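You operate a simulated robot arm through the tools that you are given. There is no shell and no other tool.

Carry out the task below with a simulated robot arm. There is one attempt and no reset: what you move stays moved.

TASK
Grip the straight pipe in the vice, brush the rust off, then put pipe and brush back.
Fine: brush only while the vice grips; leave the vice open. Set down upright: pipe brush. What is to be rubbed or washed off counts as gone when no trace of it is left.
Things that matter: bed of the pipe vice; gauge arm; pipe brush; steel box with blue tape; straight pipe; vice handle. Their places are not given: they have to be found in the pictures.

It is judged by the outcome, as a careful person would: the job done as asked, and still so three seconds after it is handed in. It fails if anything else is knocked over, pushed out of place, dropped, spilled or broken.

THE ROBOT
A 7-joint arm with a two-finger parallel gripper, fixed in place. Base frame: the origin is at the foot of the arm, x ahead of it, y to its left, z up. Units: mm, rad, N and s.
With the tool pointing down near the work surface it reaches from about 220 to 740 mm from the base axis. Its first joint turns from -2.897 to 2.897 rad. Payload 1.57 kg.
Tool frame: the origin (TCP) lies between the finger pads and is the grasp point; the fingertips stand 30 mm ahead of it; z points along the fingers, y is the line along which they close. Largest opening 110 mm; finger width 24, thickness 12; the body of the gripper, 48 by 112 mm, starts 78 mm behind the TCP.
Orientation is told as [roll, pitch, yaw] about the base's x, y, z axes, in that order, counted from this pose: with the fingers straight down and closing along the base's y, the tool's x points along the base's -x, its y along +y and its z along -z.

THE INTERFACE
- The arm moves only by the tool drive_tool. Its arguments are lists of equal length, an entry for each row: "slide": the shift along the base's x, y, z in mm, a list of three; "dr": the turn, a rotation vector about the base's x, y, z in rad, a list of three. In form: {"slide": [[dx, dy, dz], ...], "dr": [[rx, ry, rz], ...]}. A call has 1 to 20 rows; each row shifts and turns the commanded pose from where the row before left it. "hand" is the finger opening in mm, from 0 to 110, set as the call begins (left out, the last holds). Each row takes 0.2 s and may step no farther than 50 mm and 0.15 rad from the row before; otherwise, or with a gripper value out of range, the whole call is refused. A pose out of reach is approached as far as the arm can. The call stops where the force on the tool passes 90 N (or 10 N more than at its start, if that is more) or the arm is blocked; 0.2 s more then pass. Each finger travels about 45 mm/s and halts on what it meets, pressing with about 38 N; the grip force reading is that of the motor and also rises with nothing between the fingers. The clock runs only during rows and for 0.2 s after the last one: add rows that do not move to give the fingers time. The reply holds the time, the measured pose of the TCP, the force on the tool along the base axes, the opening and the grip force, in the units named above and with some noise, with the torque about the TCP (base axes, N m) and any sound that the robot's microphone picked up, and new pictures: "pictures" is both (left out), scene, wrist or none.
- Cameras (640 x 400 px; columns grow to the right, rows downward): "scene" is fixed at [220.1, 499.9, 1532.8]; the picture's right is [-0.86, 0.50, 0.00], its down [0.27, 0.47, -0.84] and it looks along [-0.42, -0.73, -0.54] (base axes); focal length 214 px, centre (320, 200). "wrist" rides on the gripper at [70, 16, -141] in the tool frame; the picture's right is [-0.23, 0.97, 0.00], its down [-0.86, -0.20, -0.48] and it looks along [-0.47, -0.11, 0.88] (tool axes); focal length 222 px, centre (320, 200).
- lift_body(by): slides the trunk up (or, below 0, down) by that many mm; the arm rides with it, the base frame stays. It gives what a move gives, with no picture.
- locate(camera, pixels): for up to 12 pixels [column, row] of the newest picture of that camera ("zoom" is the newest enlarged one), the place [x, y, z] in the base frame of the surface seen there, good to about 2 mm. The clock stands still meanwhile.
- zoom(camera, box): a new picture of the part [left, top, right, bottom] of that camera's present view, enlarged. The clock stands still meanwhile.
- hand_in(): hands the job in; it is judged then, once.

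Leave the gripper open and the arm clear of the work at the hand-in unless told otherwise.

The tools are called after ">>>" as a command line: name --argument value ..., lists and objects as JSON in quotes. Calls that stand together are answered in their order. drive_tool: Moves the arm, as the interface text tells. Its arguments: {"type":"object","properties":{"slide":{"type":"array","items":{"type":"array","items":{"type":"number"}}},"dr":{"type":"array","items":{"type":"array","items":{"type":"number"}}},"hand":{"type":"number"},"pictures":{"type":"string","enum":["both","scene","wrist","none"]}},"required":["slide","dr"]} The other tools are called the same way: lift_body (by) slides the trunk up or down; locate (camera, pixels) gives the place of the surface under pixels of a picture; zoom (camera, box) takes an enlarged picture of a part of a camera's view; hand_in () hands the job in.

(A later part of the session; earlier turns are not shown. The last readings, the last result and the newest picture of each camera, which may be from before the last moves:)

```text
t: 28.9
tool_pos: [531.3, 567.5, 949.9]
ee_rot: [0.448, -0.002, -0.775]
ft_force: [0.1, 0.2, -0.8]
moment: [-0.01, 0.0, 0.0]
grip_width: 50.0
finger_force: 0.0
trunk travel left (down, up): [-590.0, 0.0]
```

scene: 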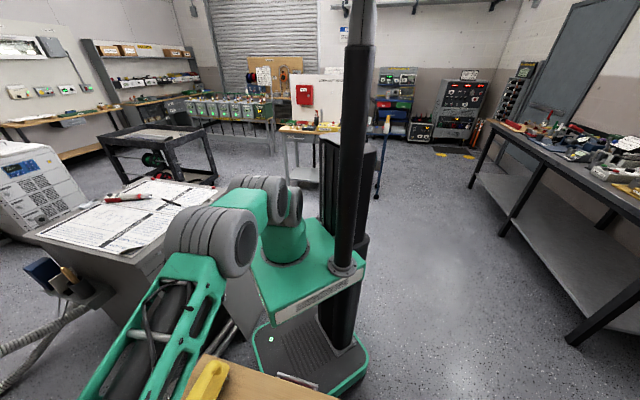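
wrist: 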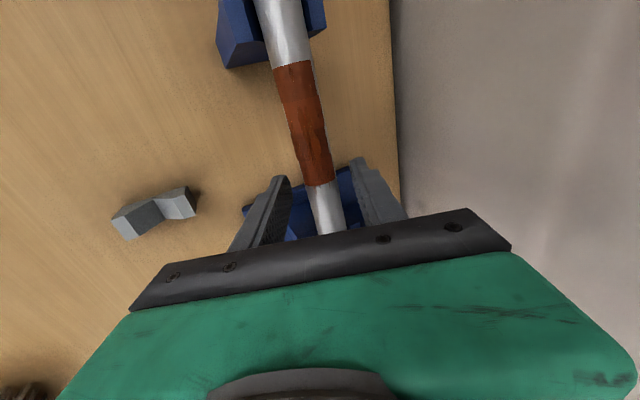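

Released cleanly. I retreat 90 mm along the tool axis.

>>> drive_tool --slide '[[-9.1, -9.3, 27], [-9.1, -9.3, 27], [-9.1, -9.3, 27], [-20, -20, 20], [-20, -20, 20], [0, 0, 0]]' --dr '[[0, 0, 0], [0, 0, 0], [0, 0, 0], [0, 0, 0], [0, 0, 0], [0, 0, 0]]' --pictures "wrist"

```text
t: 30.3
tool_pos: [462.9, 499.1, 1072.9]
ee_rot: [0.448, -0.001, -0.775]
ft_force: [-0.8, 0.0, -0.7]
moment: [0.0, 0.0, -0.05]
grip_width: 50.0
finger_force: 0.1
trunk travel left (down, up): [-590.0, 0.0]
```

wrist: 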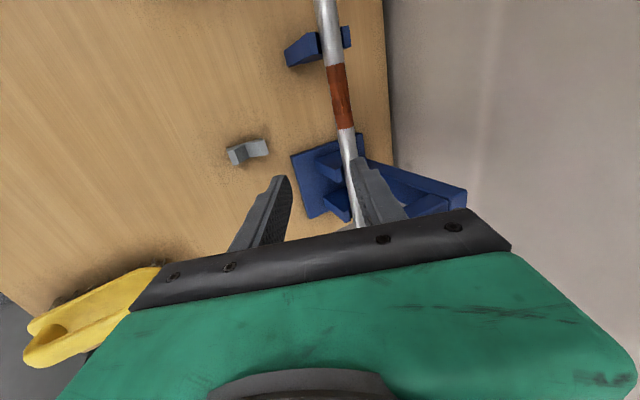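

The tube rests in the vice. I move along to face the vice itself and see the jaw, screw and bar.

>>> drive_tool --slide '[[12, -30.5, 19], [12, -30.5, 19], [12, -30.5, 19], [0, 0, 0]]' --dr '[[0, 0, 0], [0, 0, 0], [0, 0, 0], [0, 0, 0]]' --pictures "wrist"

```text
t: 31.3
tool_pos: [500.4, 408.3, 1128.1]
ee_rot: [0.448, 0.0, -0.774]
ft_force: [-0.1, -0.3, 0.7]
moment: [0.0, 0.01, 0.01]
grip_width: 50.3
finger_force: 0.0
trunk travel left (down, up): [-590.0, 0.0]
```

wrist: 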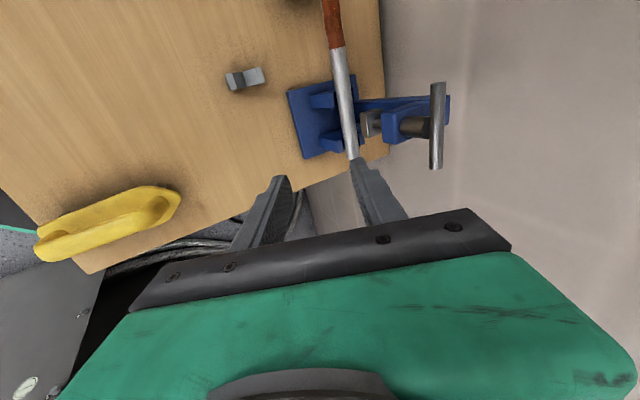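

The vice with the bar is seen clearly at (437,125). I enlarge it and measure bar ends, jaw, and screw.

>>> zoom --camera "wrist" --box '[280, 70, 480, 195]'

>>> locate --camera "zoom" --pixels '[[505, 48], [500, 180], [493, 310], [440, 185], [345, 160], [365, 175], [535, 90], [300, 150], [260, 150], [285, 135], [275, 180], [235, 280]]'

```text
3.20 times, centred on (380, 132) of wrist
```

zoom: 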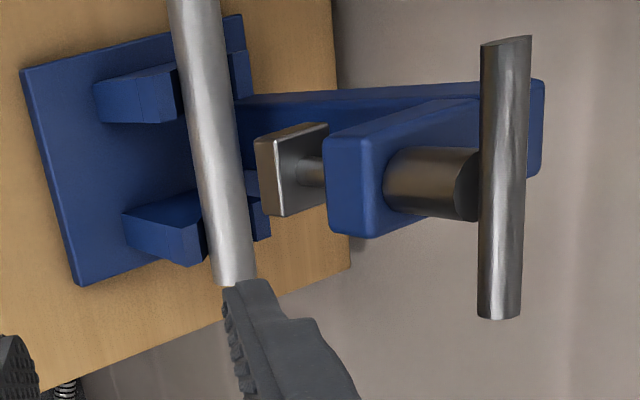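

```text
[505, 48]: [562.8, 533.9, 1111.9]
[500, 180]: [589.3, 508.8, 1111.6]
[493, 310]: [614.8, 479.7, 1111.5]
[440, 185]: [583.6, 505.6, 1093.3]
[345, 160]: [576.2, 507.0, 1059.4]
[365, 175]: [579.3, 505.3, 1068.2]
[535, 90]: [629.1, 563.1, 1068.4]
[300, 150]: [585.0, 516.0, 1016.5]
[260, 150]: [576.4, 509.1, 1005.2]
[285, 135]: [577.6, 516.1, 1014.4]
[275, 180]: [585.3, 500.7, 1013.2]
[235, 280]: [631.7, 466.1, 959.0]
```

Bar: axis z≈1107, from pu≈-26 to -104, centred on the screw axis (pu≈-65, pn≈780). A right-hand screw closes clockwise from above, so I push the bar's near-support end outward. First I close the fingers and move to just in front of that end.

>>> drive_tool --slide '[[0, 0, 0], [0, 0, 0], [14.8, 31.3, -5.3], [14.8, 31.3, -5.3], [14.8, 31.3, -5.3], [0, 0, 0]]' --dr '[[0, 0, 0], [0, 0, 0], [0, 0, 0], [0, 0, 0], [0, 0, 0], [0, 0, 0]]' --hand 0 --pictures "wrist"

```text
t: 32.7
tool_pos: [544.0, 502.0, 1112.5]
ee_rot: [0.45, -0.001, -0.774]
ft_force: [-0.7, 0.6, -0.5]
moment: [0.04, 0.01, -0.02]
grip_width: 0.1
finger_force: 21.1
trunk travel left (down, up): [-590.0, 0.0]
```

wrist: 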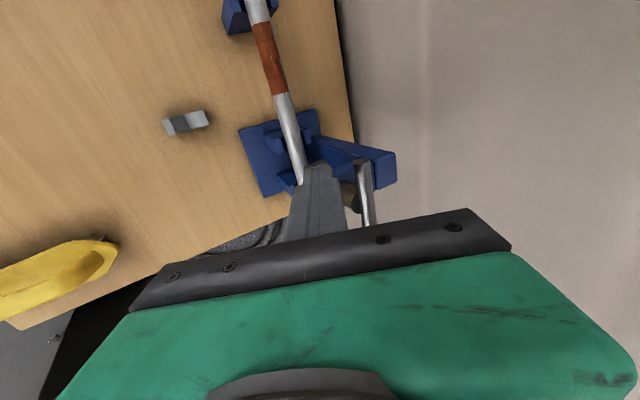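

The closed fingertips are just in front of the bar end. I push gently outward through about 30° of turn and watch force and picture.

>>> drive_tool --slide '[[8.8, 8.2, 0], [2.8, 2.9, 0], [2.1, 6.4, 0], [2.1, 6.4, 0], [0, 0, 0]]' --dr '[[0, 0, 0], [0, 0, 0], [0, 0, 0], [0, 0, 0], [0, 0, 0]]' --pictures "wrist"

```text
t: 33.9
tool_pos: [559.6, 526.8, 1112.8]
ee_rot: [0.451, -0.001, -0.775]
ft_force: [-0.8, -0.5, -1.9]
moment: [-0.01, 0.0, -0.05]
grip_width: 0.3
finger_force: 21.1
trunk travel left (down, up): [-590.0, 0.0]
```

wrist: 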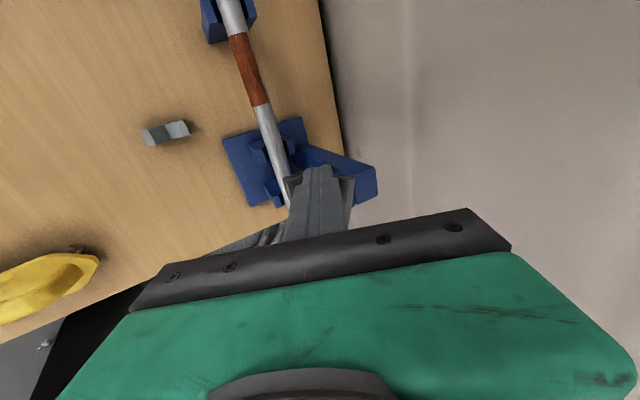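

Almost no force. I zoom in to see what the bar did.

>>> zoom --camera "wrist" --box '[210, 110, 410, 235]'

```text
3.20 times, centred on (310, 172) of wrist
```

zoom: 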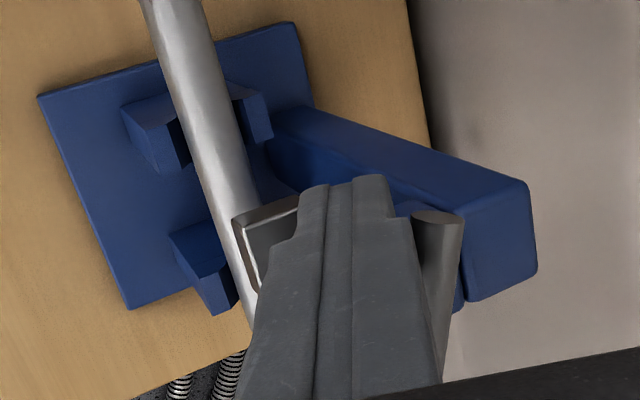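

>>> locate --camera "zoom" --pixels '[[440, 222], [437, 260], [445, 300], [262, 215], [243, 235], [270, 260], [340, 200], [380, 195], [225, 180]]'

```text
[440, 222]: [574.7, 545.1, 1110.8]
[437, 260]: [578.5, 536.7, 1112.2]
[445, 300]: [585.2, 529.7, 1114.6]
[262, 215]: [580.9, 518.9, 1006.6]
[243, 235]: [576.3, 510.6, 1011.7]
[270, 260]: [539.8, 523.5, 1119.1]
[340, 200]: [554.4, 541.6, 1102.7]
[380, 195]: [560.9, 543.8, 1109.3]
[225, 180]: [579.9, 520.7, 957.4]
```

The bar's end moved outward by 16 mm (≈25° of turn) with hardly any resistance. I continue round the arc to about 120°.

>>> drive_tool --slide '[[6.3, 5.3, 0], [6.3, 5.3, 0], [9.5, 1.4, 0], [9.9, -2, 0], [13.6, -1.4, 0], [0, 0, 0]]' --dr '[[0, 0, 0], [0, 0, 0], [0, 0, 0], [0, 0, 0], [0, 0, 0], [0, 0, 0]]' --pictures "wrist"

>>> zoom --camera "wrist" --box '[160, 100, 400, 250]'

```text
t: 35.3
tool_pos: [604.5, 535.8, 1116.6]
ee_rot: [0.454, -0.001, -0.773]
ft_force: [-7.1, 7.4, 7.7]
moment: [-0.16, 0.02, -0.13]
grip_width: 0.0
finger_force: 21.7
trunk travel left (down, up): [-590.0, 0.0]
```

wrist: 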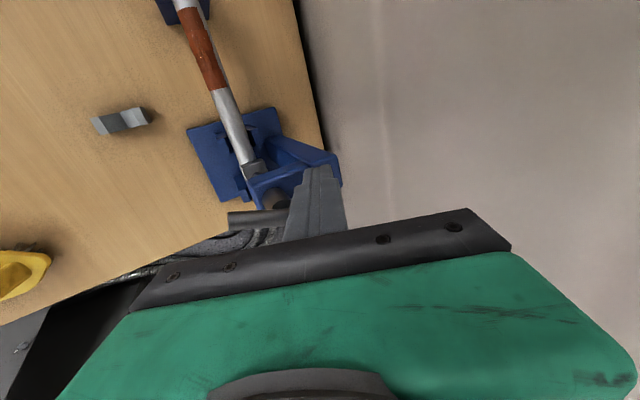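

```text
2.67 times, centred on (280, 175) of wrist
```

zoom: 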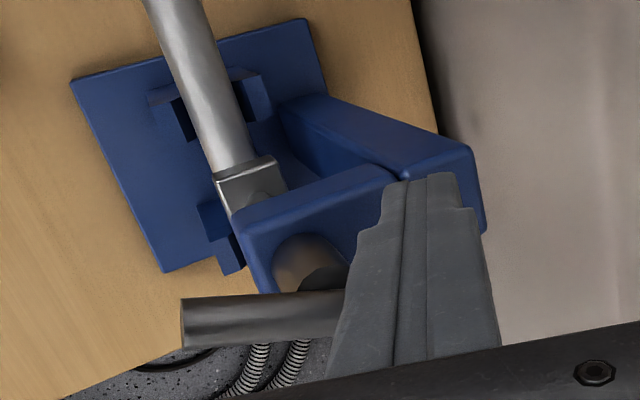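

The bar is now about 90°+ round; there's about 10 N resistance. I locate the jaw, screw and bar.

>>> locate --camera "zoom" --pixels '[[240, 180], [245, 170], [222, 190], [262, 185], [195, 325], [250, 320], [310, 315], [225, 140], [300, 270], [215, 160], [330, 190], [330, 280]]'

```text
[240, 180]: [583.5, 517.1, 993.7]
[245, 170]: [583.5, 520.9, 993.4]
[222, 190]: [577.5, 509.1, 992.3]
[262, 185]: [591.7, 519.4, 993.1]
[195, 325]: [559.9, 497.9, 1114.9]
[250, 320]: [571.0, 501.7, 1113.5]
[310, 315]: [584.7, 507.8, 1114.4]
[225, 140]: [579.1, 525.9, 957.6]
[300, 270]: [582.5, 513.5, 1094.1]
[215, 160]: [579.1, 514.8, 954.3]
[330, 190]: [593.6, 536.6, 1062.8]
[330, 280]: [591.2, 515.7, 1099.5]
```

The jaw came down 23 mm (1016→993) in about 114° of turn; about 20 mm more remain, so roughly another 100°. I continue the arc to 180°.

>>> drive_tool --slide '[[7.3, -5.6, -1], [5.7, -7.2, -1], [2.3, -9.7, 0], [-1, -10.3, 0], [0, 0, 0]]' --dr '[[0, 0, 0], [0, 0, 0], [0, 0, 0], [0, 0, 0], [0, 0, 0]]' --pictures "wrist"

>>> zoom --camera "wrist" --box '[160, 100, 400, 250]'

```text
t: 36.5
tool_pos: [618.8, 504.5, 1116.8]
ee_rot: [0.46, -0.004, -0.775]
ft_force: [1.3, 23.3, 26.5]
moment: [-0.12, 0.3, -0.58]
grip_width: 0.0
finger_force: 20.8
trunk travel left (down, up): [-590.0, 0.0]
```

wrist: 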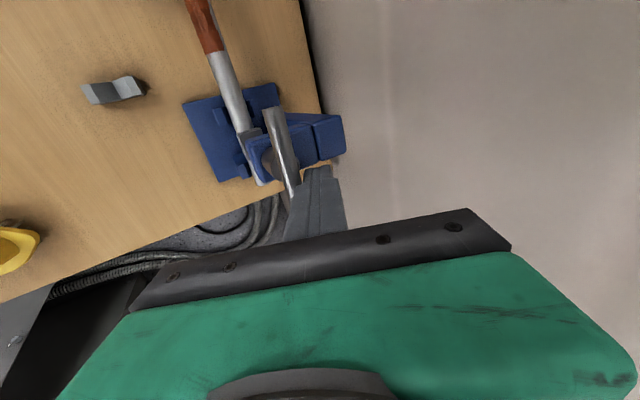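

```text
2.67 times, centred on (280, 175) of wrist
```

zoom: 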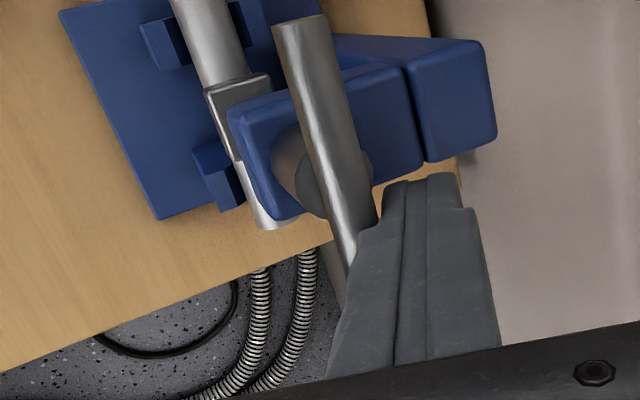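

>>> locate --camera "zoom" --pixels '[[240, 90], [225, 97], [255, 82], [305, 30], [320, 100], [345, 200], [215, 40], [265, 205], [280, 110], [225, 115]]'

```text
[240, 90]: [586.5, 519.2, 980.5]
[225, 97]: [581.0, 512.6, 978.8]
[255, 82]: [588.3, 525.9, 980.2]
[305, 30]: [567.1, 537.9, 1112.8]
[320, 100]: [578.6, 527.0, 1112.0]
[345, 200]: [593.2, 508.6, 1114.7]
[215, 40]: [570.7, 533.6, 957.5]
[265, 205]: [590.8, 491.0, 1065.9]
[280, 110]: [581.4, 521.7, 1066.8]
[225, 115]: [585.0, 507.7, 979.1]
```

Jaw is at 980 (about 6–7 mm left above the tube). The bar is again parallel to the tube, so the other end can be pushed outward the same easy way. I lift the finger over and go back to the front of that end.

>>> drive_tool --slide '[[3.5, 3.6, 0], [0, 0, 42], [-39.6, -3.9, 0], [-39.6, -3.9, 0], [0, 0, -20], [0, 0, -19], [0, 0, 0]]' --dr '[[0, 0, 0], [0, 0, 0], [0, 0, 0], [0, 0, 0], [0, 0, 0], [0, 0, 0], [0, 0, 0]]' --pictures "wrist"

>>> zoom --camera "wrist" --box '[200, 80, 440, 230]'

```text
t: 38.1
tool_pos: [542.3, 496.2, 1112.8]
ee_rot: [0.449, -0.002, -0.774]
ft_force: [-0.1, -0.7, 0.2]
moment: [-0.01, -0.01, 0.0]
grip_width: 0.2
finger_force: 22.1
trunk travel left (down, up): [-590.0, 0.0]
```

wrist: 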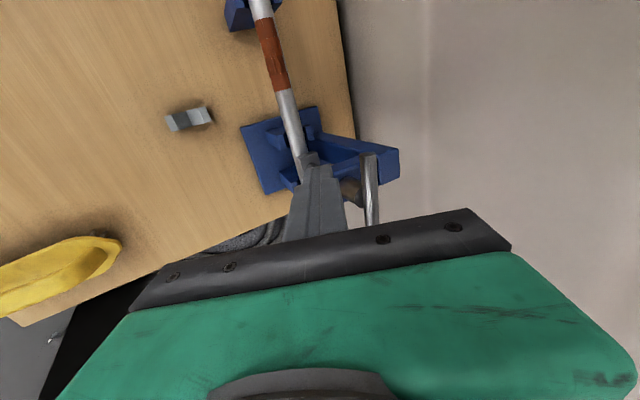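

```text
2.67 times, centred on (320, 155) of wrist
```

zoom: 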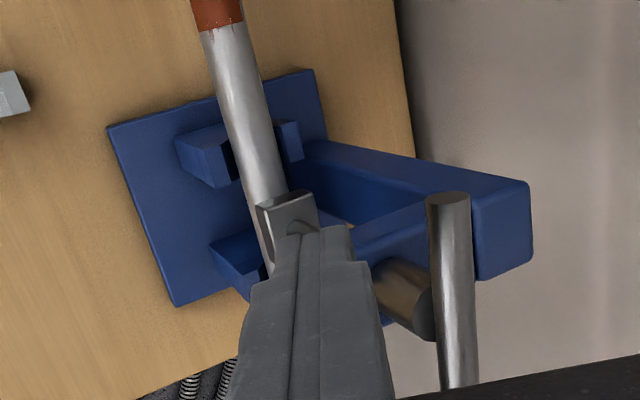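

The bar is where I want it. I push this end outward again by ~30°, watching for the resistance of the jaw meeting the tube.

>>> drive_tool --slide '[[12.6, 12.9, 0], [2.1, 5, 0], [1.3, 7.1, 0], [2.1, 5, 0], [0, 0, 0]]' --dr '[[0, 0, 0], [0, 0, 0], [0, 0, 0], [0, 0, 0], [0, 0, 0]]' --pictures "wrist"

>>> zoom --camera "wrist" --box '[160, 80, 400, 230]'

```text
t: 39.3
tool_pos: [562.0, 526.6, 1113.4]
ee_rot: [0.446, 0.001, -0.776]
ft_force: [-3.0, -7.1, -3.5]
moment: [-0.07, 0.06, -0.15]
grip_width: 0.0
finger_force: 21.3
trunk travel left (down, up): [-590.0, 0.0]
```

wrist: 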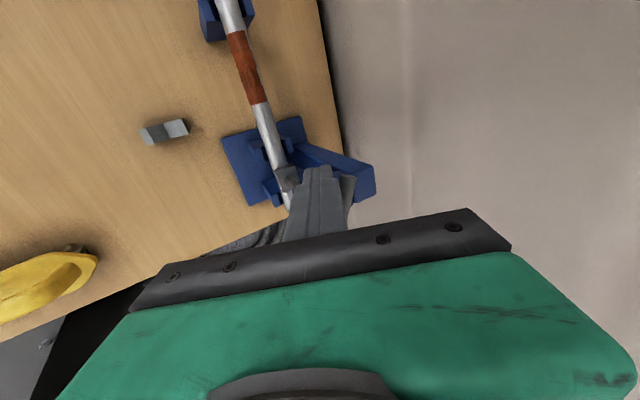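

```text
2.67 times, centred on (280, 155) of wrist
```

zoom: 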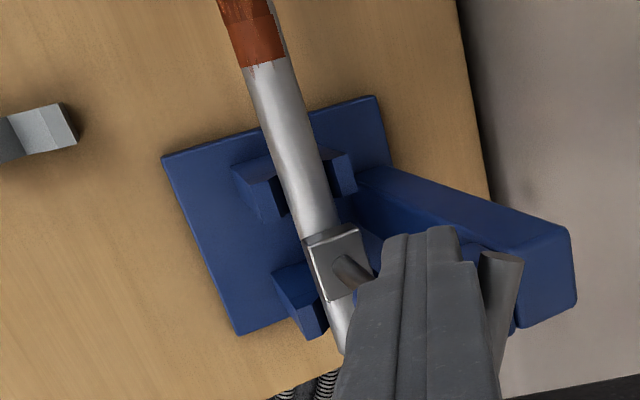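

>>> locate --camera "zoom" --pixels '[[320, 250], [345, 240], [330, 285], [307, 255], [500, 262], [505, 300], [290, 150], [335, 320]]'

```text
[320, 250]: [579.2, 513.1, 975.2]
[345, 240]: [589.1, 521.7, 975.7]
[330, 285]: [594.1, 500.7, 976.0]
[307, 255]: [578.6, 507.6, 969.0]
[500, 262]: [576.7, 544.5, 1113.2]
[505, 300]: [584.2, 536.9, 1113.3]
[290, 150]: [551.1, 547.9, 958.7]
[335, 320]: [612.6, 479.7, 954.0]
```

Jaw top at 975.5, nearly touching. I push further in small steps and watch the force rise.

>>> drive_tool --slide '[[2.8, 2.9, 0], [2.8, 2.9, 0], [0, 0, 0]]' --dr '[[0, 0, 0], [0, 0, 0], [0, 0, 0]]' --pictures "none"

>>> drive_tool --slide '[[2.8, 2.9, 0], [2.8, 2.9, 0], [0, 0, 0]]' --dr '[[0, 0, 0], [0, 0, 0], [0, 0, 0]]' --pictures "wrist"

>>> zoom --camera "wrist" --box '[160, 80, 400, 230]'

```text
t: 40.1
tool_pos: [563.7, 527.7, 1113.1]
ee_rot: [0.442, 0.001, -0.777]
ft_force: [-26.3, -33.3, -6.4]
moment: [-0.23, 0.28, -0.52]
grip_width: 0.0
finger_force: 21.5
trunk travel left (down, up): [-590.0, 0.0]
```

```text
t: 40.9
tool_pos: [563.7, 530.1, 1112.7]
ee_rot: [0.433, 0.0, -0.776]
ft_force: [-49.3, -54.6, -7.4]
moment: [-0.4, 0.43, -0.85]
grip_width: 0.2
finger_force: 21.1
trunk travel left (down, up): [-590.0, 0.0]
```

wrist: 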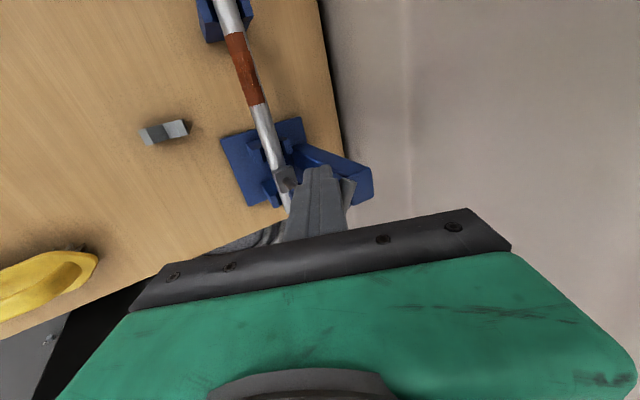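

```text
2.67 times, centred on (280, 155) of wrist
```

zoom: 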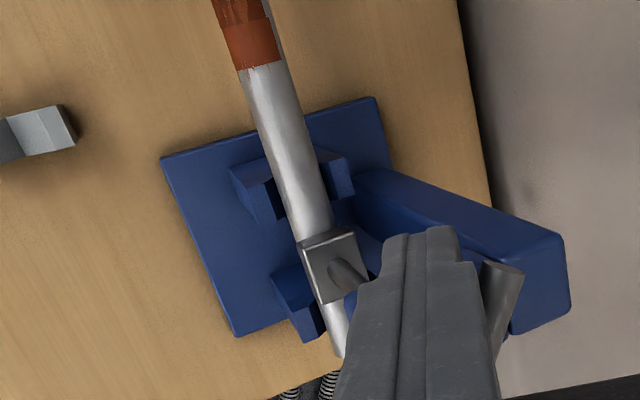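

The force rose to about 73 N and the bar no longer turns – the jaw is on the tube. I back the finger off and check the jaw stays.

>>> drive_tool --slide '[[-7, -7.1, 0], [-10, -10.2, 0], [-10, -10.2, 0], [0, 0, 0]]' --dr '[[0, 0, 0], [0, 0, 0], [0, 0, 0], [0, 0, 0]]' --pictures "wrist"

>>> zoom --camera "wrist" --box '[200, 80, 440, 230]'

```text
t: 41.9
tool_pos: [547.2, 512.5, 1115.1]
ee_rot: [0.451, -0.001, -0.776]
ft_force: [0.6, -0.1, 0.4]
moment: [0.06, 0.02, 0.0]
grip_width: 0.0
finger_force: 21.3
trunk travel left (down, up): [-590.0, 0.0]
```

wrist: 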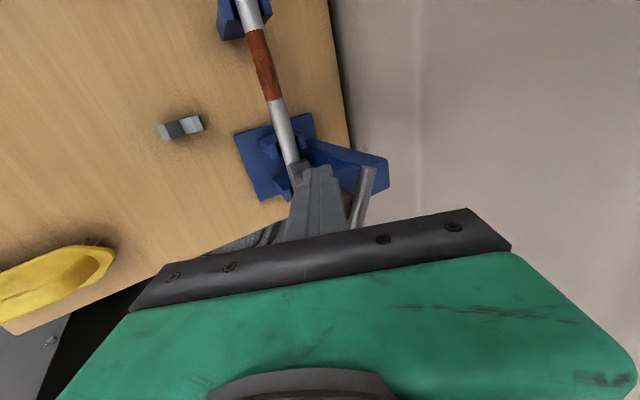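

```text
2.67 times, centred on (320, 155) of wrist
```

zoom: 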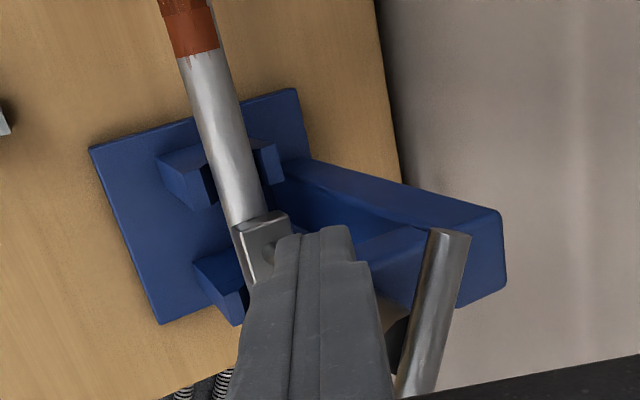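

>>> locate --camera "zoom" --pixels '[[260, 225], [275, 218], [250, 245], [445, 245], [430, 310], [420, 360], [225, 150], [195, 80], [235, 200], [190, 20]]'

```text
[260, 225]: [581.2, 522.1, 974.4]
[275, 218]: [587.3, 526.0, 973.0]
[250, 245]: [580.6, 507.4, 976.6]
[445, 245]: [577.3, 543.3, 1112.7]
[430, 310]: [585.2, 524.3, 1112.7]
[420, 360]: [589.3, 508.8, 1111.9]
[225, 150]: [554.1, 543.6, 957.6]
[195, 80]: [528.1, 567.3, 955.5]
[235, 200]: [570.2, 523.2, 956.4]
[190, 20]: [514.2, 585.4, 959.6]
```

The jaw stays down (top ≈974.5) with the bar turned, tube clamped. Now the brush: I straighten the tool upright, turn it a quarter turn (fingers closing along the tube's direction) and go above the brush for a look.

>>> drive_tool --slide '[[-21, -21.4, 15], [-21, -21.4, 15], [-21, -21.4, 10], [-10.4, -20.3, -5], [-10.4, -20.3, -5], [-10.4, -20.3, -5], [-10.4, -20.3, -5], [-10.4, -20.3, -5], [-10.4, -20.3, -5], [-10.4, -20.3, -5], [-10.4, -20.3, -5], [-10.4, -20.3, -5], [-10.4, -20.3, -5], [-10.4, -20.3, -5], [0, 0, 0]]' --dr '[[-0.1071, 0.1051, 0], [-0.1071, 0.1051, 0], [-0.1071, 0.1051, 0], [0, 0, 0.1428], [0, 0, 0.1428], [0, 0, 0.1428], [0, 0, 0.1428], [0, 0, 0.1428], [0, 0, 0.1428], [0, 0, 0.1428], [0, 0, 0.1428], [0, 0, 0.1428], [0, 0, 0.1428], [0, 0, 0.1428], [0, 0, 0]]' --hand 80

```text
t: 45.1
tool_pos: [369.4, 224.1, 1098.0]
ee_rot: [-0.003, 0.001, 0.798]
ft_force: [-0.3, 0.0, -0.4]
moment: [-0.02, 0.02, 0.02]
grip_width: 80.0
finger_force: 0.1
trunk travel left (down, up): [-590.0, 0.0]
```

scene: 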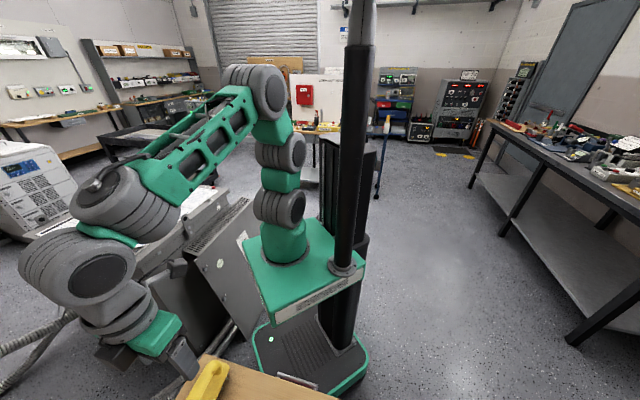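
wrist: 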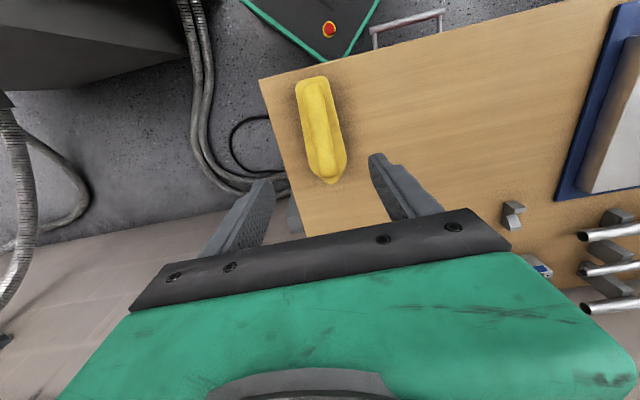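

The brush lies between the fingers, long axis nearly across the tube direction, (310,80) to (330,185). I enlarge and measure it.

>>> zoom --camera "wrist" --box '[250, 60, 410, 210]'

>>> locate --camera "wrist" --pixels '[[312, 88], [317, 110], [322, 130], [325, 150], [328, 170], [330, 183], [300, 82], [325, 78], [312, 165], [345, 160], [304, 110], [336, 120]]'

```text
2.67 times, centred on (330, 135) of wrist
```

zoom: 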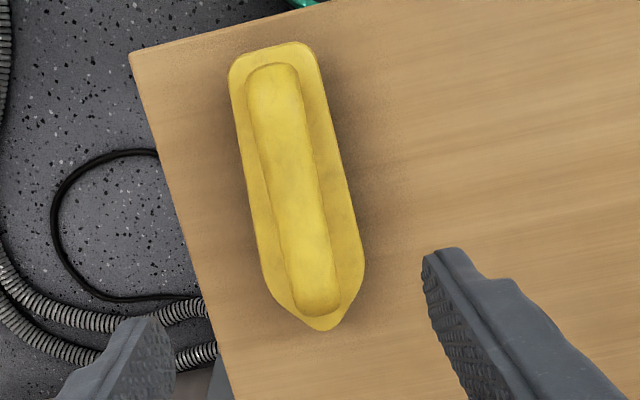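

```text
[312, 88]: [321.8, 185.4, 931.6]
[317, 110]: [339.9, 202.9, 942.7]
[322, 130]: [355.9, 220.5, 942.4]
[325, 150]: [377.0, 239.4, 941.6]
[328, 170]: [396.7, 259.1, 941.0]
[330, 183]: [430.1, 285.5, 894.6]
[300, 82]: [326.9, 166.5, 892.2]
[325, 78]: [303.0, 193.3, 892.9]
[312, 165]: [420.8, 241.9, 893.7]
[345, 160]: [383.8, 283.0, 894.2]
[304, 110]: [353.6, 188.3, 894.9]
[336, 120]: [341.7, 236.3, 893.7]
```

Brush: handle top z≈942 running from about (335,198) to (400,262), base plate top at 894, aligned within 0.02 rad. I centre over the handle middle (370,233), descend to 965 with fingers 60 mm apart, and look.

>>> drive_tool --slide '[[0.6, 8.5, 0], [0, 0, -45], [0, 0, -45], [0, 0, -43], [0, 0, 0]]' --dr '[[0, 0, -0.016], [0, 0, 0], [0, 0, 0], [0, 0, 0], [0, 0, 0]]' --hand 60 --pictures "wrist"

>>> zoom --camera "wrist" --box '[220, 60, 440, 240]'

```text
t: 46.3
tool_pos: [369.7, 234.6, 965.3]
ee_rot: [-0.002, 0.0, 0.779]
ft_force: [-0.3, -0.3, -0.3]
moment: [0.06, 0.01, 0.01]
grip_width: 60.0
finger_force: 0.1
trunk travel left (down, up): [-590.0, 0.0]
```

wrist: 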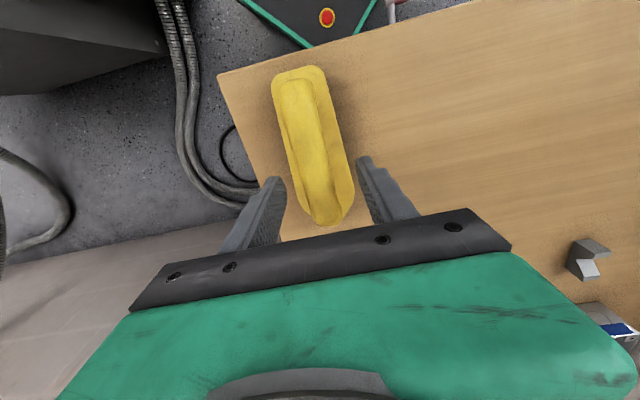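

```text
2.22 times, centred on (330, 150) of wrist
```

zoom: 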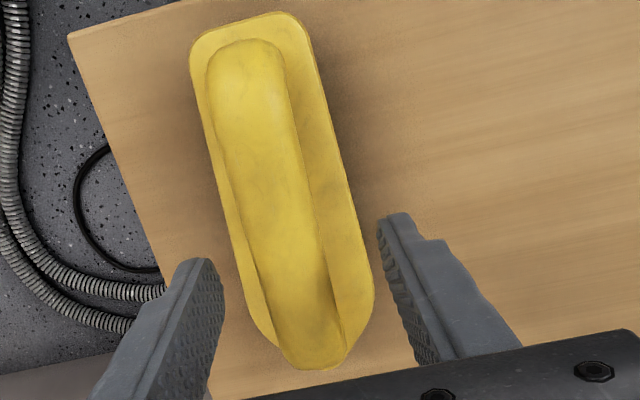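

>>> locate --camera "zoom" --pixels '[[245, 80], [262, 150], [280, 220], [298, 280], [315, 335], [215, 110], [310, 110], [250, 260], [345, 240], [320, 355]]'

```text
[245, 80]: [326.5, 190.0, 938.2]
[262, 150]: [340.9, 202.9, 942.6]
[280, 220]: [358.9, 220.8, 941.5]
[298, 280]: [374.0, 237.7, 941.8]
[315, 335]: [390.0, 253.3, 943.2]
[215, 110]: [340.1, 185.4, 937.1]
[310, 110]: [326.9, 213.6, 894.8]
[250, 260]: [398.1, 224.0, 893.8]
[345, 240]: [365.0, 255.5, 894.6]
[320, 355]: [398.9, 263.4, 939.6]
```

The handle crest is at pu≈-101, aligned with the tool. I make a 1 mm/0.013 rad correction, descend to z≈931 and close.

>>> drive_tool --slide '[[1, -1, -12], [0, 0, -12], [0, 0, -11], [0, 0, 0]]' --dr '[[0, 0, 0.013], [0, 0, 0], [0, 0, 0], [0, 0, 0]]' --pictures "wrist"

>>> drive_tool --slide '[[0, 0, 0], [0, 0, 0], [0, 0, 0], [0, 0, 0], [0, 0, 0], [0, 0, 0]]' --dr '[[0, 0, 0], [0, 0, 0], [0, 0, 0], [0, 0, 0], [0, 0, 0], [0, 0, 0]]' --hand 12 --pictures "wrist"

```text
t: 47.3
tool_pos: [370.8, 231.8, 931.9]
ee_rot: [-0.001, 0.0, 0.791]
ft_force: [-0.1, 0.1, 0.3]
moment: [0.05, -0.05, -0.02]
grip_width: 59.9
finger_force: 0.1
trunk travel left (down, up): [-590.0, 0.0]
```

wrist: 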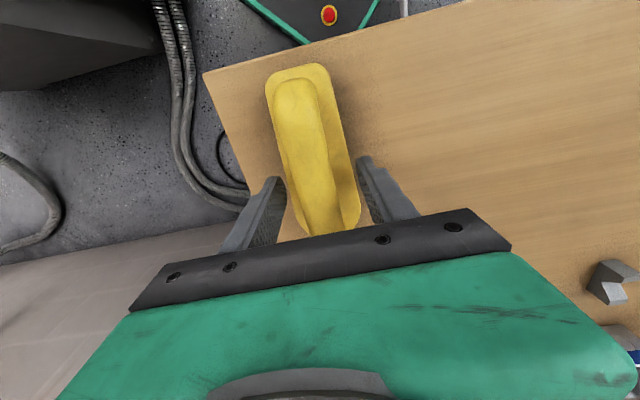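

```text
t: 48.7
tool_pos: [371.0, 230.6, 930.5]
ee_rot: [-0.001, 0.0, 0.792]
ft_force: [-0.3, 0.4, -0.4]
moment: [-0.02, -0.03, 0.03]
grip_width: 25.4
finger_force: 37.1
trunk travel left (down, up): [-590.0, 0.0]
```

wrist: 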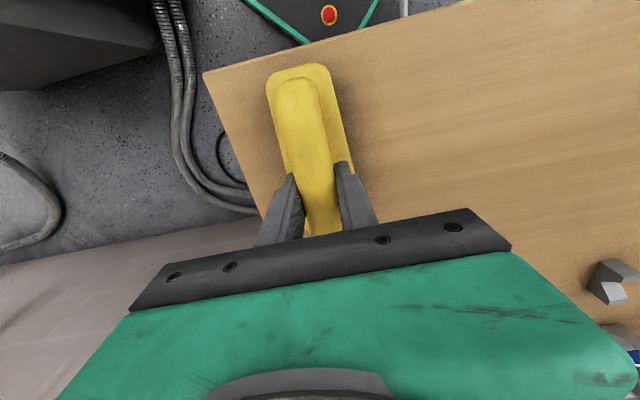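

Brush gripped (25.4 mm). I note this pose (371, 231, 931, yaw 0.792) for the return and lift straight up.

>>> drive_tool --slide '[[0, 0, 15], [0, 0, 40], [0, 0, 45], [0, 0, 45], [0, 0, 0]]' --dr '[[0, 0, 0], [0, 0, 0], [0, 0, 0], [0, 0, 0], [0, 0, 0]]' --pictures "wrist"

```text
t: 49.9
tool_pos: [370.3, 231.2, 1076.4]
ee_rot: [-0.003, 0.0, 0.793]
ft_force: [0.5, 1.0, -0.8]
moment: [-0.01, -0.01, 0.01]
grip_width: 25.4
finger_force: 36.5
trunk travel left (down, up): [-590.0, 0.0]
```

wrist: 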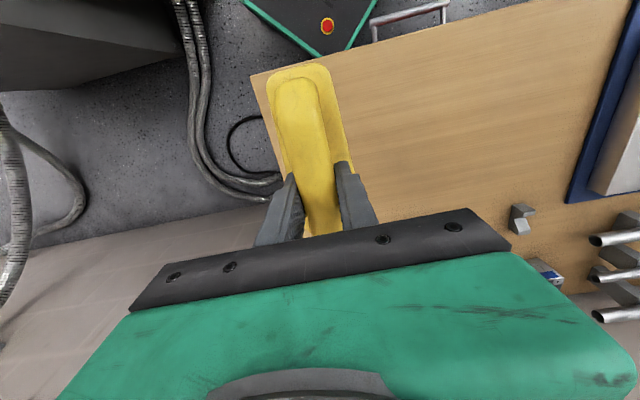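

Brush held securely. I carry it to a standoff above the rust, leaning the tool outward 0.45 rad over the last part (that also matches the direction the rusty side now faces).

>>> drive_tool --slide '[[10.5, 36.7, 0], [10.5, 36.7, 0], [10.5, 36.7, 0], [10.5, 36.7, 0], [10.5, 36.7, 0], [10.5, 36.7, 0], [10.5, 36.7, 0], [10.5, 36.7, 0], [10.5, 36.7, 0], [0, 0, 0]]' --dr '[[0, 0, 0], [0, 0, 0], [0, 0, 0], [0, 0, 0], [0, 0, 0], [0.1071, -0.1051, 0], [0.1071, -0.1051, 0], [0.1071, -0.1051, 0], [0, 0, 0], [0, 0, 0]]' --pictures "wrist"

```text
t: 52.1
tool_pos: [464.6, 560.3, 1076.3]
ee_rot: [0.0, -0.452, 0.792]
ft_force: [0.8, -0.8, -1.1]
moment: [-0.01, 0.02, -0.01]
grip_width: 25.4
finger_force: 36.9
trunk travel left (down, up): [-590.0, 0.0]
```

wrist: 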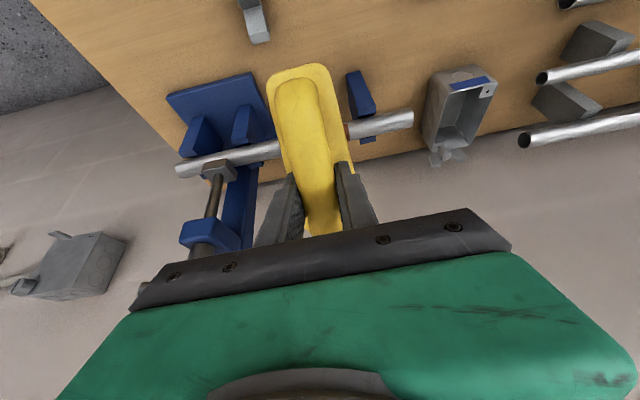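

Clear view: the jaw presses on the tube, the brush is above the rust. Estimated gap along the tool axis ≈55 mm. I advance 48 mm along the tool axis, then in small steps to contact.

>>> drive_tool --slide '[[7.3, 7.5, -21.6], [7.3, 7.5, -21.6], [0, 0, 0]]' --dr '[[0, 0, 0], [0, 0, 0], [0, 0, 0]]' --pictures "wrist"

>>> drive_tool --slide '[[0.9, 0.95, -2.7], [0.9, 0.95, -2.7], [0, 0, 0]]' --dr '[[0, 0, 0], [0, 0, 0], [0, 0, 0]]' --pictures "none"

```text
t: 52.9
tool_pos: [477.9, 576.5, 1032.9]
ee_rot: [-0.001, -0.451, 0.791]
ft_force: [0.8, 0.3, -1.5]
moment: [0.01, 0.04, 0.01]
grip_width: 25.5
finger_force: 36.7
trunk travel left (down, up): [-590.0, 0.0]
```

wrist: 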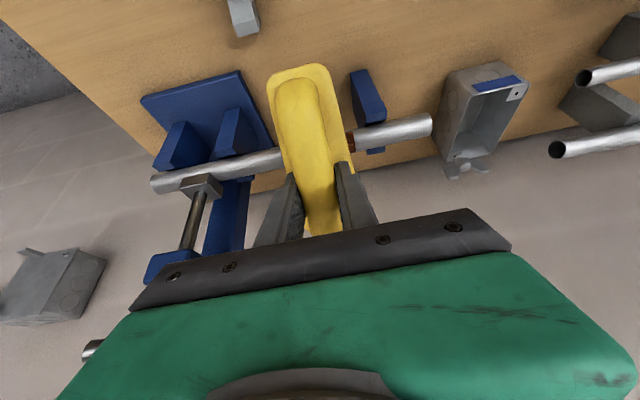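

```text
t: 53.7
tool_pos: [480.7, 579.3, 1027.7]
ee_rot: [-0.001, -0.449, 0.793]
ft_force: [0.3, -0.8, -0.7]
moment: [-0.01, 0.01, 0.01]
grip_width: 25.4
finger_force: 36.6
trunk travel left (down, up): [-590.0, 0.0]
```

No contact yet; I step on in 2 mm increments.

>>> drive_tool --slide '[[0.6, 0.6, -1.8], [0.6, 0.6, -1.8], [0, 0, 0]]' --dr '[[0, 0, 0], [0, 0, 0], [0, 0, 0]]' --pictures "none"

>>> drive_tool --slide '[[0.6, 0.6, -1.8], [0, 0, 0]]' --dr '[[0, 0, 0], [0, 0, 0]]' --pictures "none"

```text
t: 54.5
tool_pos: [480.9, 579.5, 1025.8]
ee_rot: [0.0, -0.453, 0.794]
ft_force: [-3.9, -3.3, 8.2]
moment: [-0.34, 0.03, -0.14]
grip_width: 25.2
finger_force: 36.9
trunk travel left (down, up): [-590.0, 0.0]
```

```text
t: 55.1
tool_pos: [482.4, 579.7, 1024.6]
ee_rot: [0.001, -0.457, 0.792]
ft_force: [-8.7, -7.1, 17.2]
moment: [-0.35, 0.17, -0.08]
grip_width: 25.5
finger_force: 36.8
trunk travel left (down, up): [-590.0, 0.0]
```

Contact with about 20 N along the tool axis. I make strokes along the tube, ±20 mm, a few back and forth.

>>> drive_tool --slide '[[-7.1, 7, 0], [-7.1, 7, 0], [7.1, -7, 0], [7.1, -7, 0], [7.1, -7, 0], [7.1, -7, 0], [-7.1, 7, 0], [-7.1, 7, 0], [-7.1, 7, 0], [-7.1, 7, 0], [7.1, -7, 0], [7.1, -7, 0], [0, 0, 0]]' --dr '[[0, 0, 0], [0, 0, 0], [0, 0, 0], [0, 0, 0], [0, 0, 0], [0, 0, 0], [0, 0, 0], [0, 0, 0], [0, 0, 0], [0, 0, 0], [0, 0, 0], [0, 0, 0], [0, 0, 0]]' --pictures "wrist"

```text
t: 57.9
tool_pos: [481.1, 579.2, 1024.4]
ee_rot: [-0.001, -0.453, 0.792]
ft_force: [-9.5, -3.0, 16.0]
moment: [-0.24, 0.16, -0.13]
grip_width: 25.0
finger_force: 36.9
trunk travel left (down, up): [-590.0, 0.0]
```

wrist: 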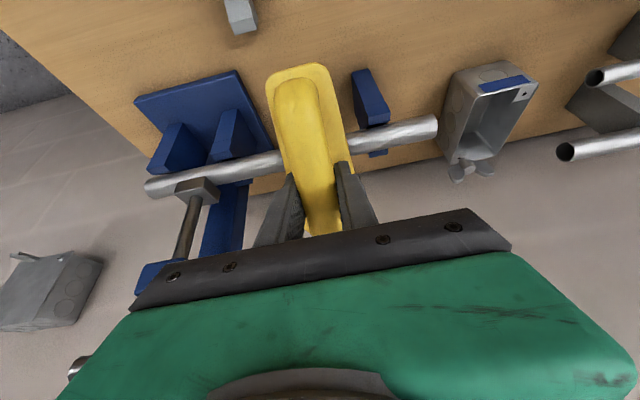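

The rust end that was visible right of the brush is gone. I back off 60 mm and shift sideways 70 mm to inspect the whole rusty stretch.

>>> drive_tool --slide '[[-9.2, -9.4, 27], [-9.2, -9.4, 27], [-17, 16.5, 0], [-17, 16.5, 0], [-17, 16.5, 0], [0, 0, 0]]' --dr '[[0, 0, 0], [0, 0, 0], [0, 0, 0], [0, 0, 0], [0, 0, 0], [0, 0, 0]]' --pictures "wrist"

>>> zoom --camera "wrist" --box '[100, 60, 420, 260]'

```text
t: 59.3
tool_pos: [414.5, 611.7, 1077.2]
ee_rot: [0.001, -0.449, 0.793]
ft_force: [0.8, -0.6, -2.1]
moment: [-0.04, 0.02, 0.03]
grip_width: 25.2
finger_force: 37.0
trunk travel left (down, up): [-590.0, 0.0]
```

wrist: 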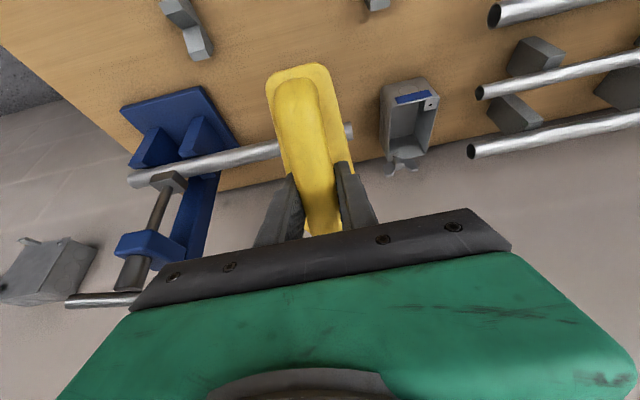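

```text
2.00 times, centred on (260, 160) of wrist
```

zoom: 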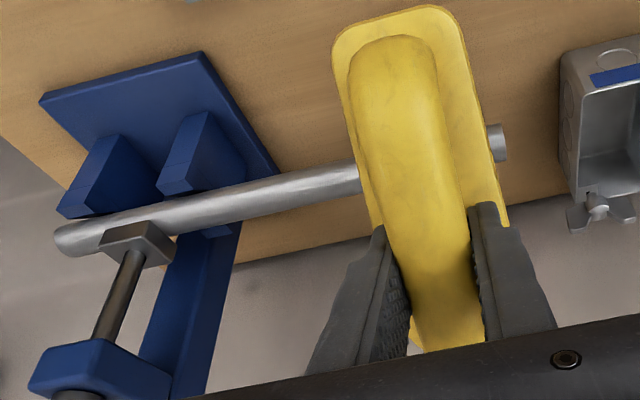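

The stretch left of the brush looks clean. I check which part of the tube that is.

>>> locate --camera "zoom" --pixels '[[350, 178], [300, 190], [250, 205], [495, 145], [140, 230], [70, 240], [345, 190], [130, 240]]'

>>> zoom --camera "wrist" --box '[180, 120, 300, 195]'

```text
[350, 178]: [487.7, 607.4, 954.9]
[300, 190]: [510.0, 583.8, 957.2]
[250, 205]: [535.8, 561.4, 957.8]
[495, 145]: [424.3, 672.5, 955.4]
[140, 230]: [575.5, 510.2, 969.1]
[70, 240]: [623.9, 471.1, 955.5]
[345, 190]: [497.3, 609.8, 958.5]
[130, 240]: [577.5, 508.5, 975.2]
```

```text
5.33 times, centred on (240, 158) of wrist
```

zoom: 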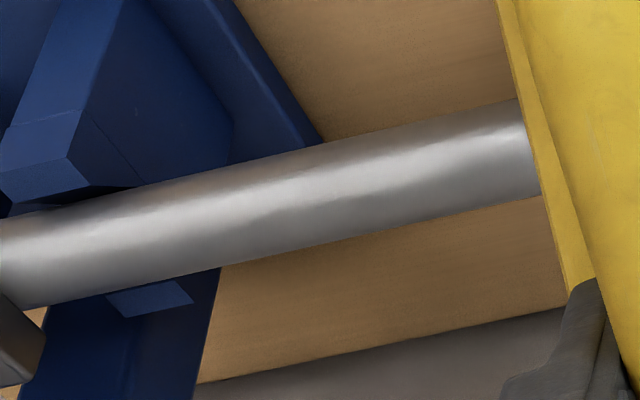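

Clean up to pu≈77 in this view. I shift another 45 mm sideways to see the remaining part up to the support.

>>> drive_tool --slide '[[-16, 15.8, 0], [-16, 15.8, 0], [0, 0, 0]]' --dr '[[0, 0, 0], [0, 0, 0], [0, 0, 0]]' --pictures "wrist"

>>> zoom --camera "wrist" --box '[150, 110, 310, 210]'

```text
t: 60.1
tool_pos: [382.2, 643.1, 1074.9]
ee_rot: [-0.001, -0.45, 0.794]
ft_force: [0.7, -0.4, -1.4]
moment: [0.02, 0.01, 0.01]
grip_width: 25.3
finger_force: 37.0
trunk travel left (down, up): [-590.0, 0.0]
```

wrist: 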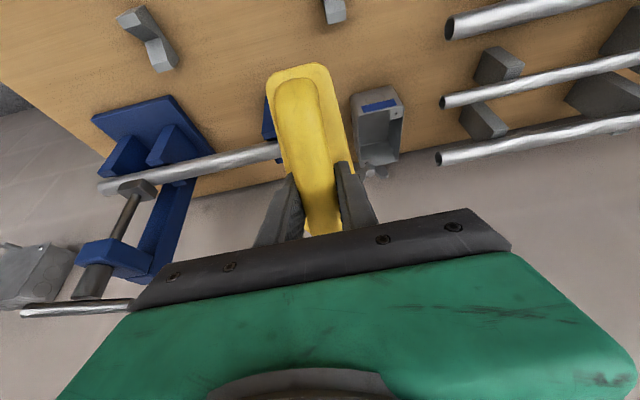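

```text
4.00 times, centred on (230, 160) of wrist
```

zoom: 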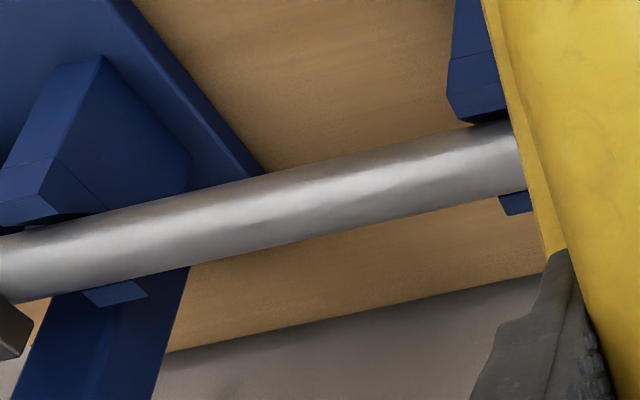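

The whole stretch from the vice to the support is clean, and from this side I see well past both former edges of the rust. Now I carry the brush back above its place, straightening the tool.

>>> drive_tool --slide '[[-1.1, -41.2, 0], [-1.1, -41.2, 0], [-1.1, -41.2, 0], [-1.1, -41.2, 0], [-1.1, -41.2, 0], [-1.1, -41.2, 0], [-1.1, -41.2, 0], [-1.1, -41.2, 0], [-1.1, -41.2, 0], [-1.1, -41.2, 0], [0, 0, 0]]' --dr '[[0, 0, 0], [-0.1071, 0.1051, 0], [-0.1071, 0.1051, 0], [-0.1071, 0.1051, 0], [0, 0, 0], [0, 0, 0], [0, 0, 0], [0, 0, 0], [0, 0, 0], [0, 0, 0], [0, 0, 0]]' --pictures "wrist"

```text
t: 62.5
tool_pos: [369.3, 230.3, 1076.3]
ee_rot: [-0.002, -0.001, 0.795]
ft_force: [-0.2, -0.3, -1.4]
moment: [-0.03, -0.01, 0.0]
grip_width: 25.3
finger_force: 36.8
trunk travel left (down, up): [-590.0, 0.0]
```

wrist: 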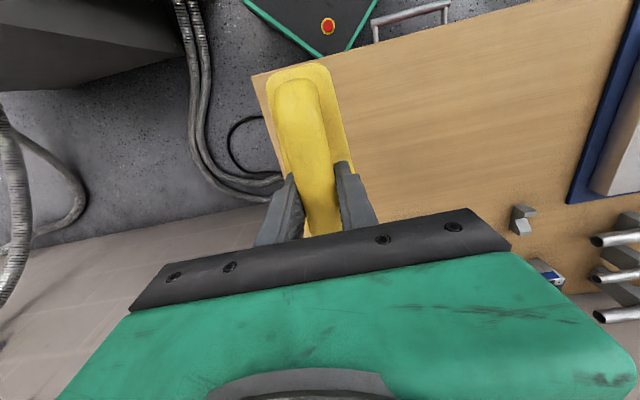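

Back above its place. I check the brush's alignment in the hand by locating its crest and plate edges.

>>> locate --camera "wrist" --pixels '[[298, 90], [304, 115], [310, 140], [317, 170], [275, 80], [325, 72], [276, 110], [337, 120], [343, 150], [320, 205]]'

```text
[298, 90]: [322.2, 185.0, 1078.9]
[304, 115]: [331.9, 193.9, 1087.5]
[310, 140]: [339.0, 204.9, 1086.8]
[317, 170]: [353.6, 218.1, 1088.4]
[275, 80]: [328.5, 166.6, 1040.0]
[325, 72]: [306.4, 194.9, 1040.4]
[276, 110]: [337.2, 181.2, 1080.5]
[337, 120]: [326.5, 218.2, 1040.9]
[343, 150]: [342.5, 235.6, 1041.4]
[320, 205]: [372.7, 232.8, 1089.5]
```

The brush hasn't slipped (crest still 11–12 mm above the TCP). I lower it to just above the bench, then to contact in small steps.

>>> drive_tool --slide '[[1.5, 0.8, -45], [0, 0, -45], [0, 0, -45], [0, 0, -6], [0, 0, 0]]' --dr '[[0, 0, 0], [0, 0, 0], [0, 0, 0], [0, 0, 0], [0, 0, 0]]' --pictures "none"

>>> drive_tool --slide '[[0, 0, -2], [0, 0, -1.5], [0, 0, 0]]' --dr '[[0, 0, 0], [0, 0, 0], [0, 0, 0]]' --pictures "none"

```text
t: 63.7
tool_pos: [371.3, 231.0, 933.3]
ee_rot: [-0.002, 0.0, 0.792]
ft_force: [0.9, 0.0, -1.2]
moment: [0.01, -0.01, -0.01]
grip_width: 25.6
finger_force: 37.2
trunk travel left (down, up): [-590.0, 0.0]
```

```text
t: 64.5
tool_pos: [371.7, 231.3, 931.1]
ee_rot: [-0.002, -0.001, 0.793]
ft_force: [0.6, -0.6, -1.4]
moment: [0.02, -0.01, 0.02]
grip_width: 25.2
finger_force: 37.4
trunk travel left (down, up): [-590.0, 0.0]
```

>>> drive_tool --slide '[[0, 0, -1], [0, 0, 0]]' --dr '[[0, 0, 0], [0, 0, 0]]' --pictures "none"

>>> drive_tool --slide '[[0, 0, -1], [0, 0, 0]]' --dr '[[0, 0, 0], [0, 0, 0]]' --pictures "wrist"

```text
t: 65.1
tool_pos: [371.8, 230.9, 929.8]
ee_rot: [0.0, -0.002, 0.792]
ft_force: [0.2, -0.4, -1.1]
moment: [0.04, -0.03, 0.0]
grip_width: 25.6
finger_force: 36.8
trunk travel left (down, up): [-590.0, 0.0]
```

```text
t: 65.7
tool_pos: [372.5, 231.3, 929.3]
ee_rot: [-0.002, -0.001, 0.792]
ft_force: [-0.8, -1.9, 4.8]
moment: [0.22, -0.3, -0.02]
grip_width: 25.3
finger_force: 36.6
trunk travel left (down, up): [-590.0, 0.0]
```

wrist: 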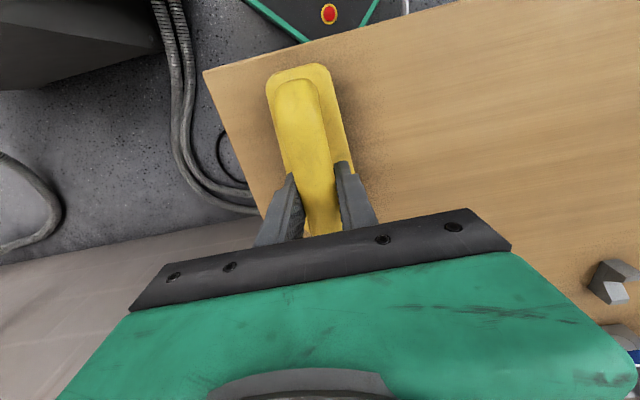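

The bristles touch the bench. I open the fingers to 60 mm and then rise straight up.

>>> drive_tool --slide '[[0, 0, 0], [0, 0, 0], [0, 0, 0], [0, 0, 0], [0, 0, 30], [0, 0, 45], [0, 0, 45], [0, 0, 45], [0, 0, 0]]' --dr '[[0, 0, 0], [0, 0, 0], [0, 0, 0], [0, 0, 0], [0, 0, 0], [0, 0, 0], [0, 0, 0], [0, 0, 0], [0, 0, 0]]' --hand 60 --pictures "wrist"

```text
t: 67.7
tool_pos: [372.1, 232.2, 1093.5]
ee_rot: [-0.002, 0.001, 0.793]
ft_force: [-0.4, -0.4, -0.1]
moment: [-0.03, -0.03, 0.01]
grip_width: 60.0
finger_force: 0.1
trunk travel left (down, up): [-590.0, 0.0]
```

wrist: 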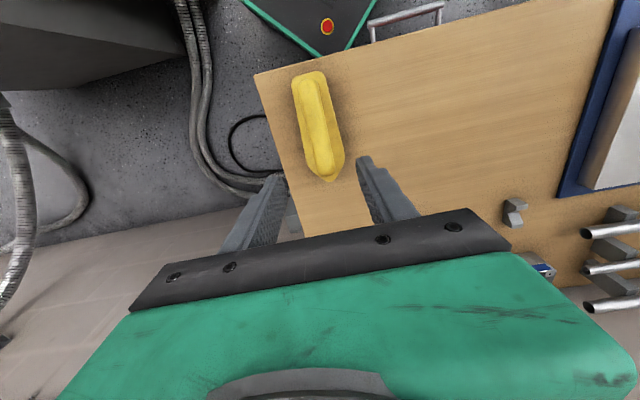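

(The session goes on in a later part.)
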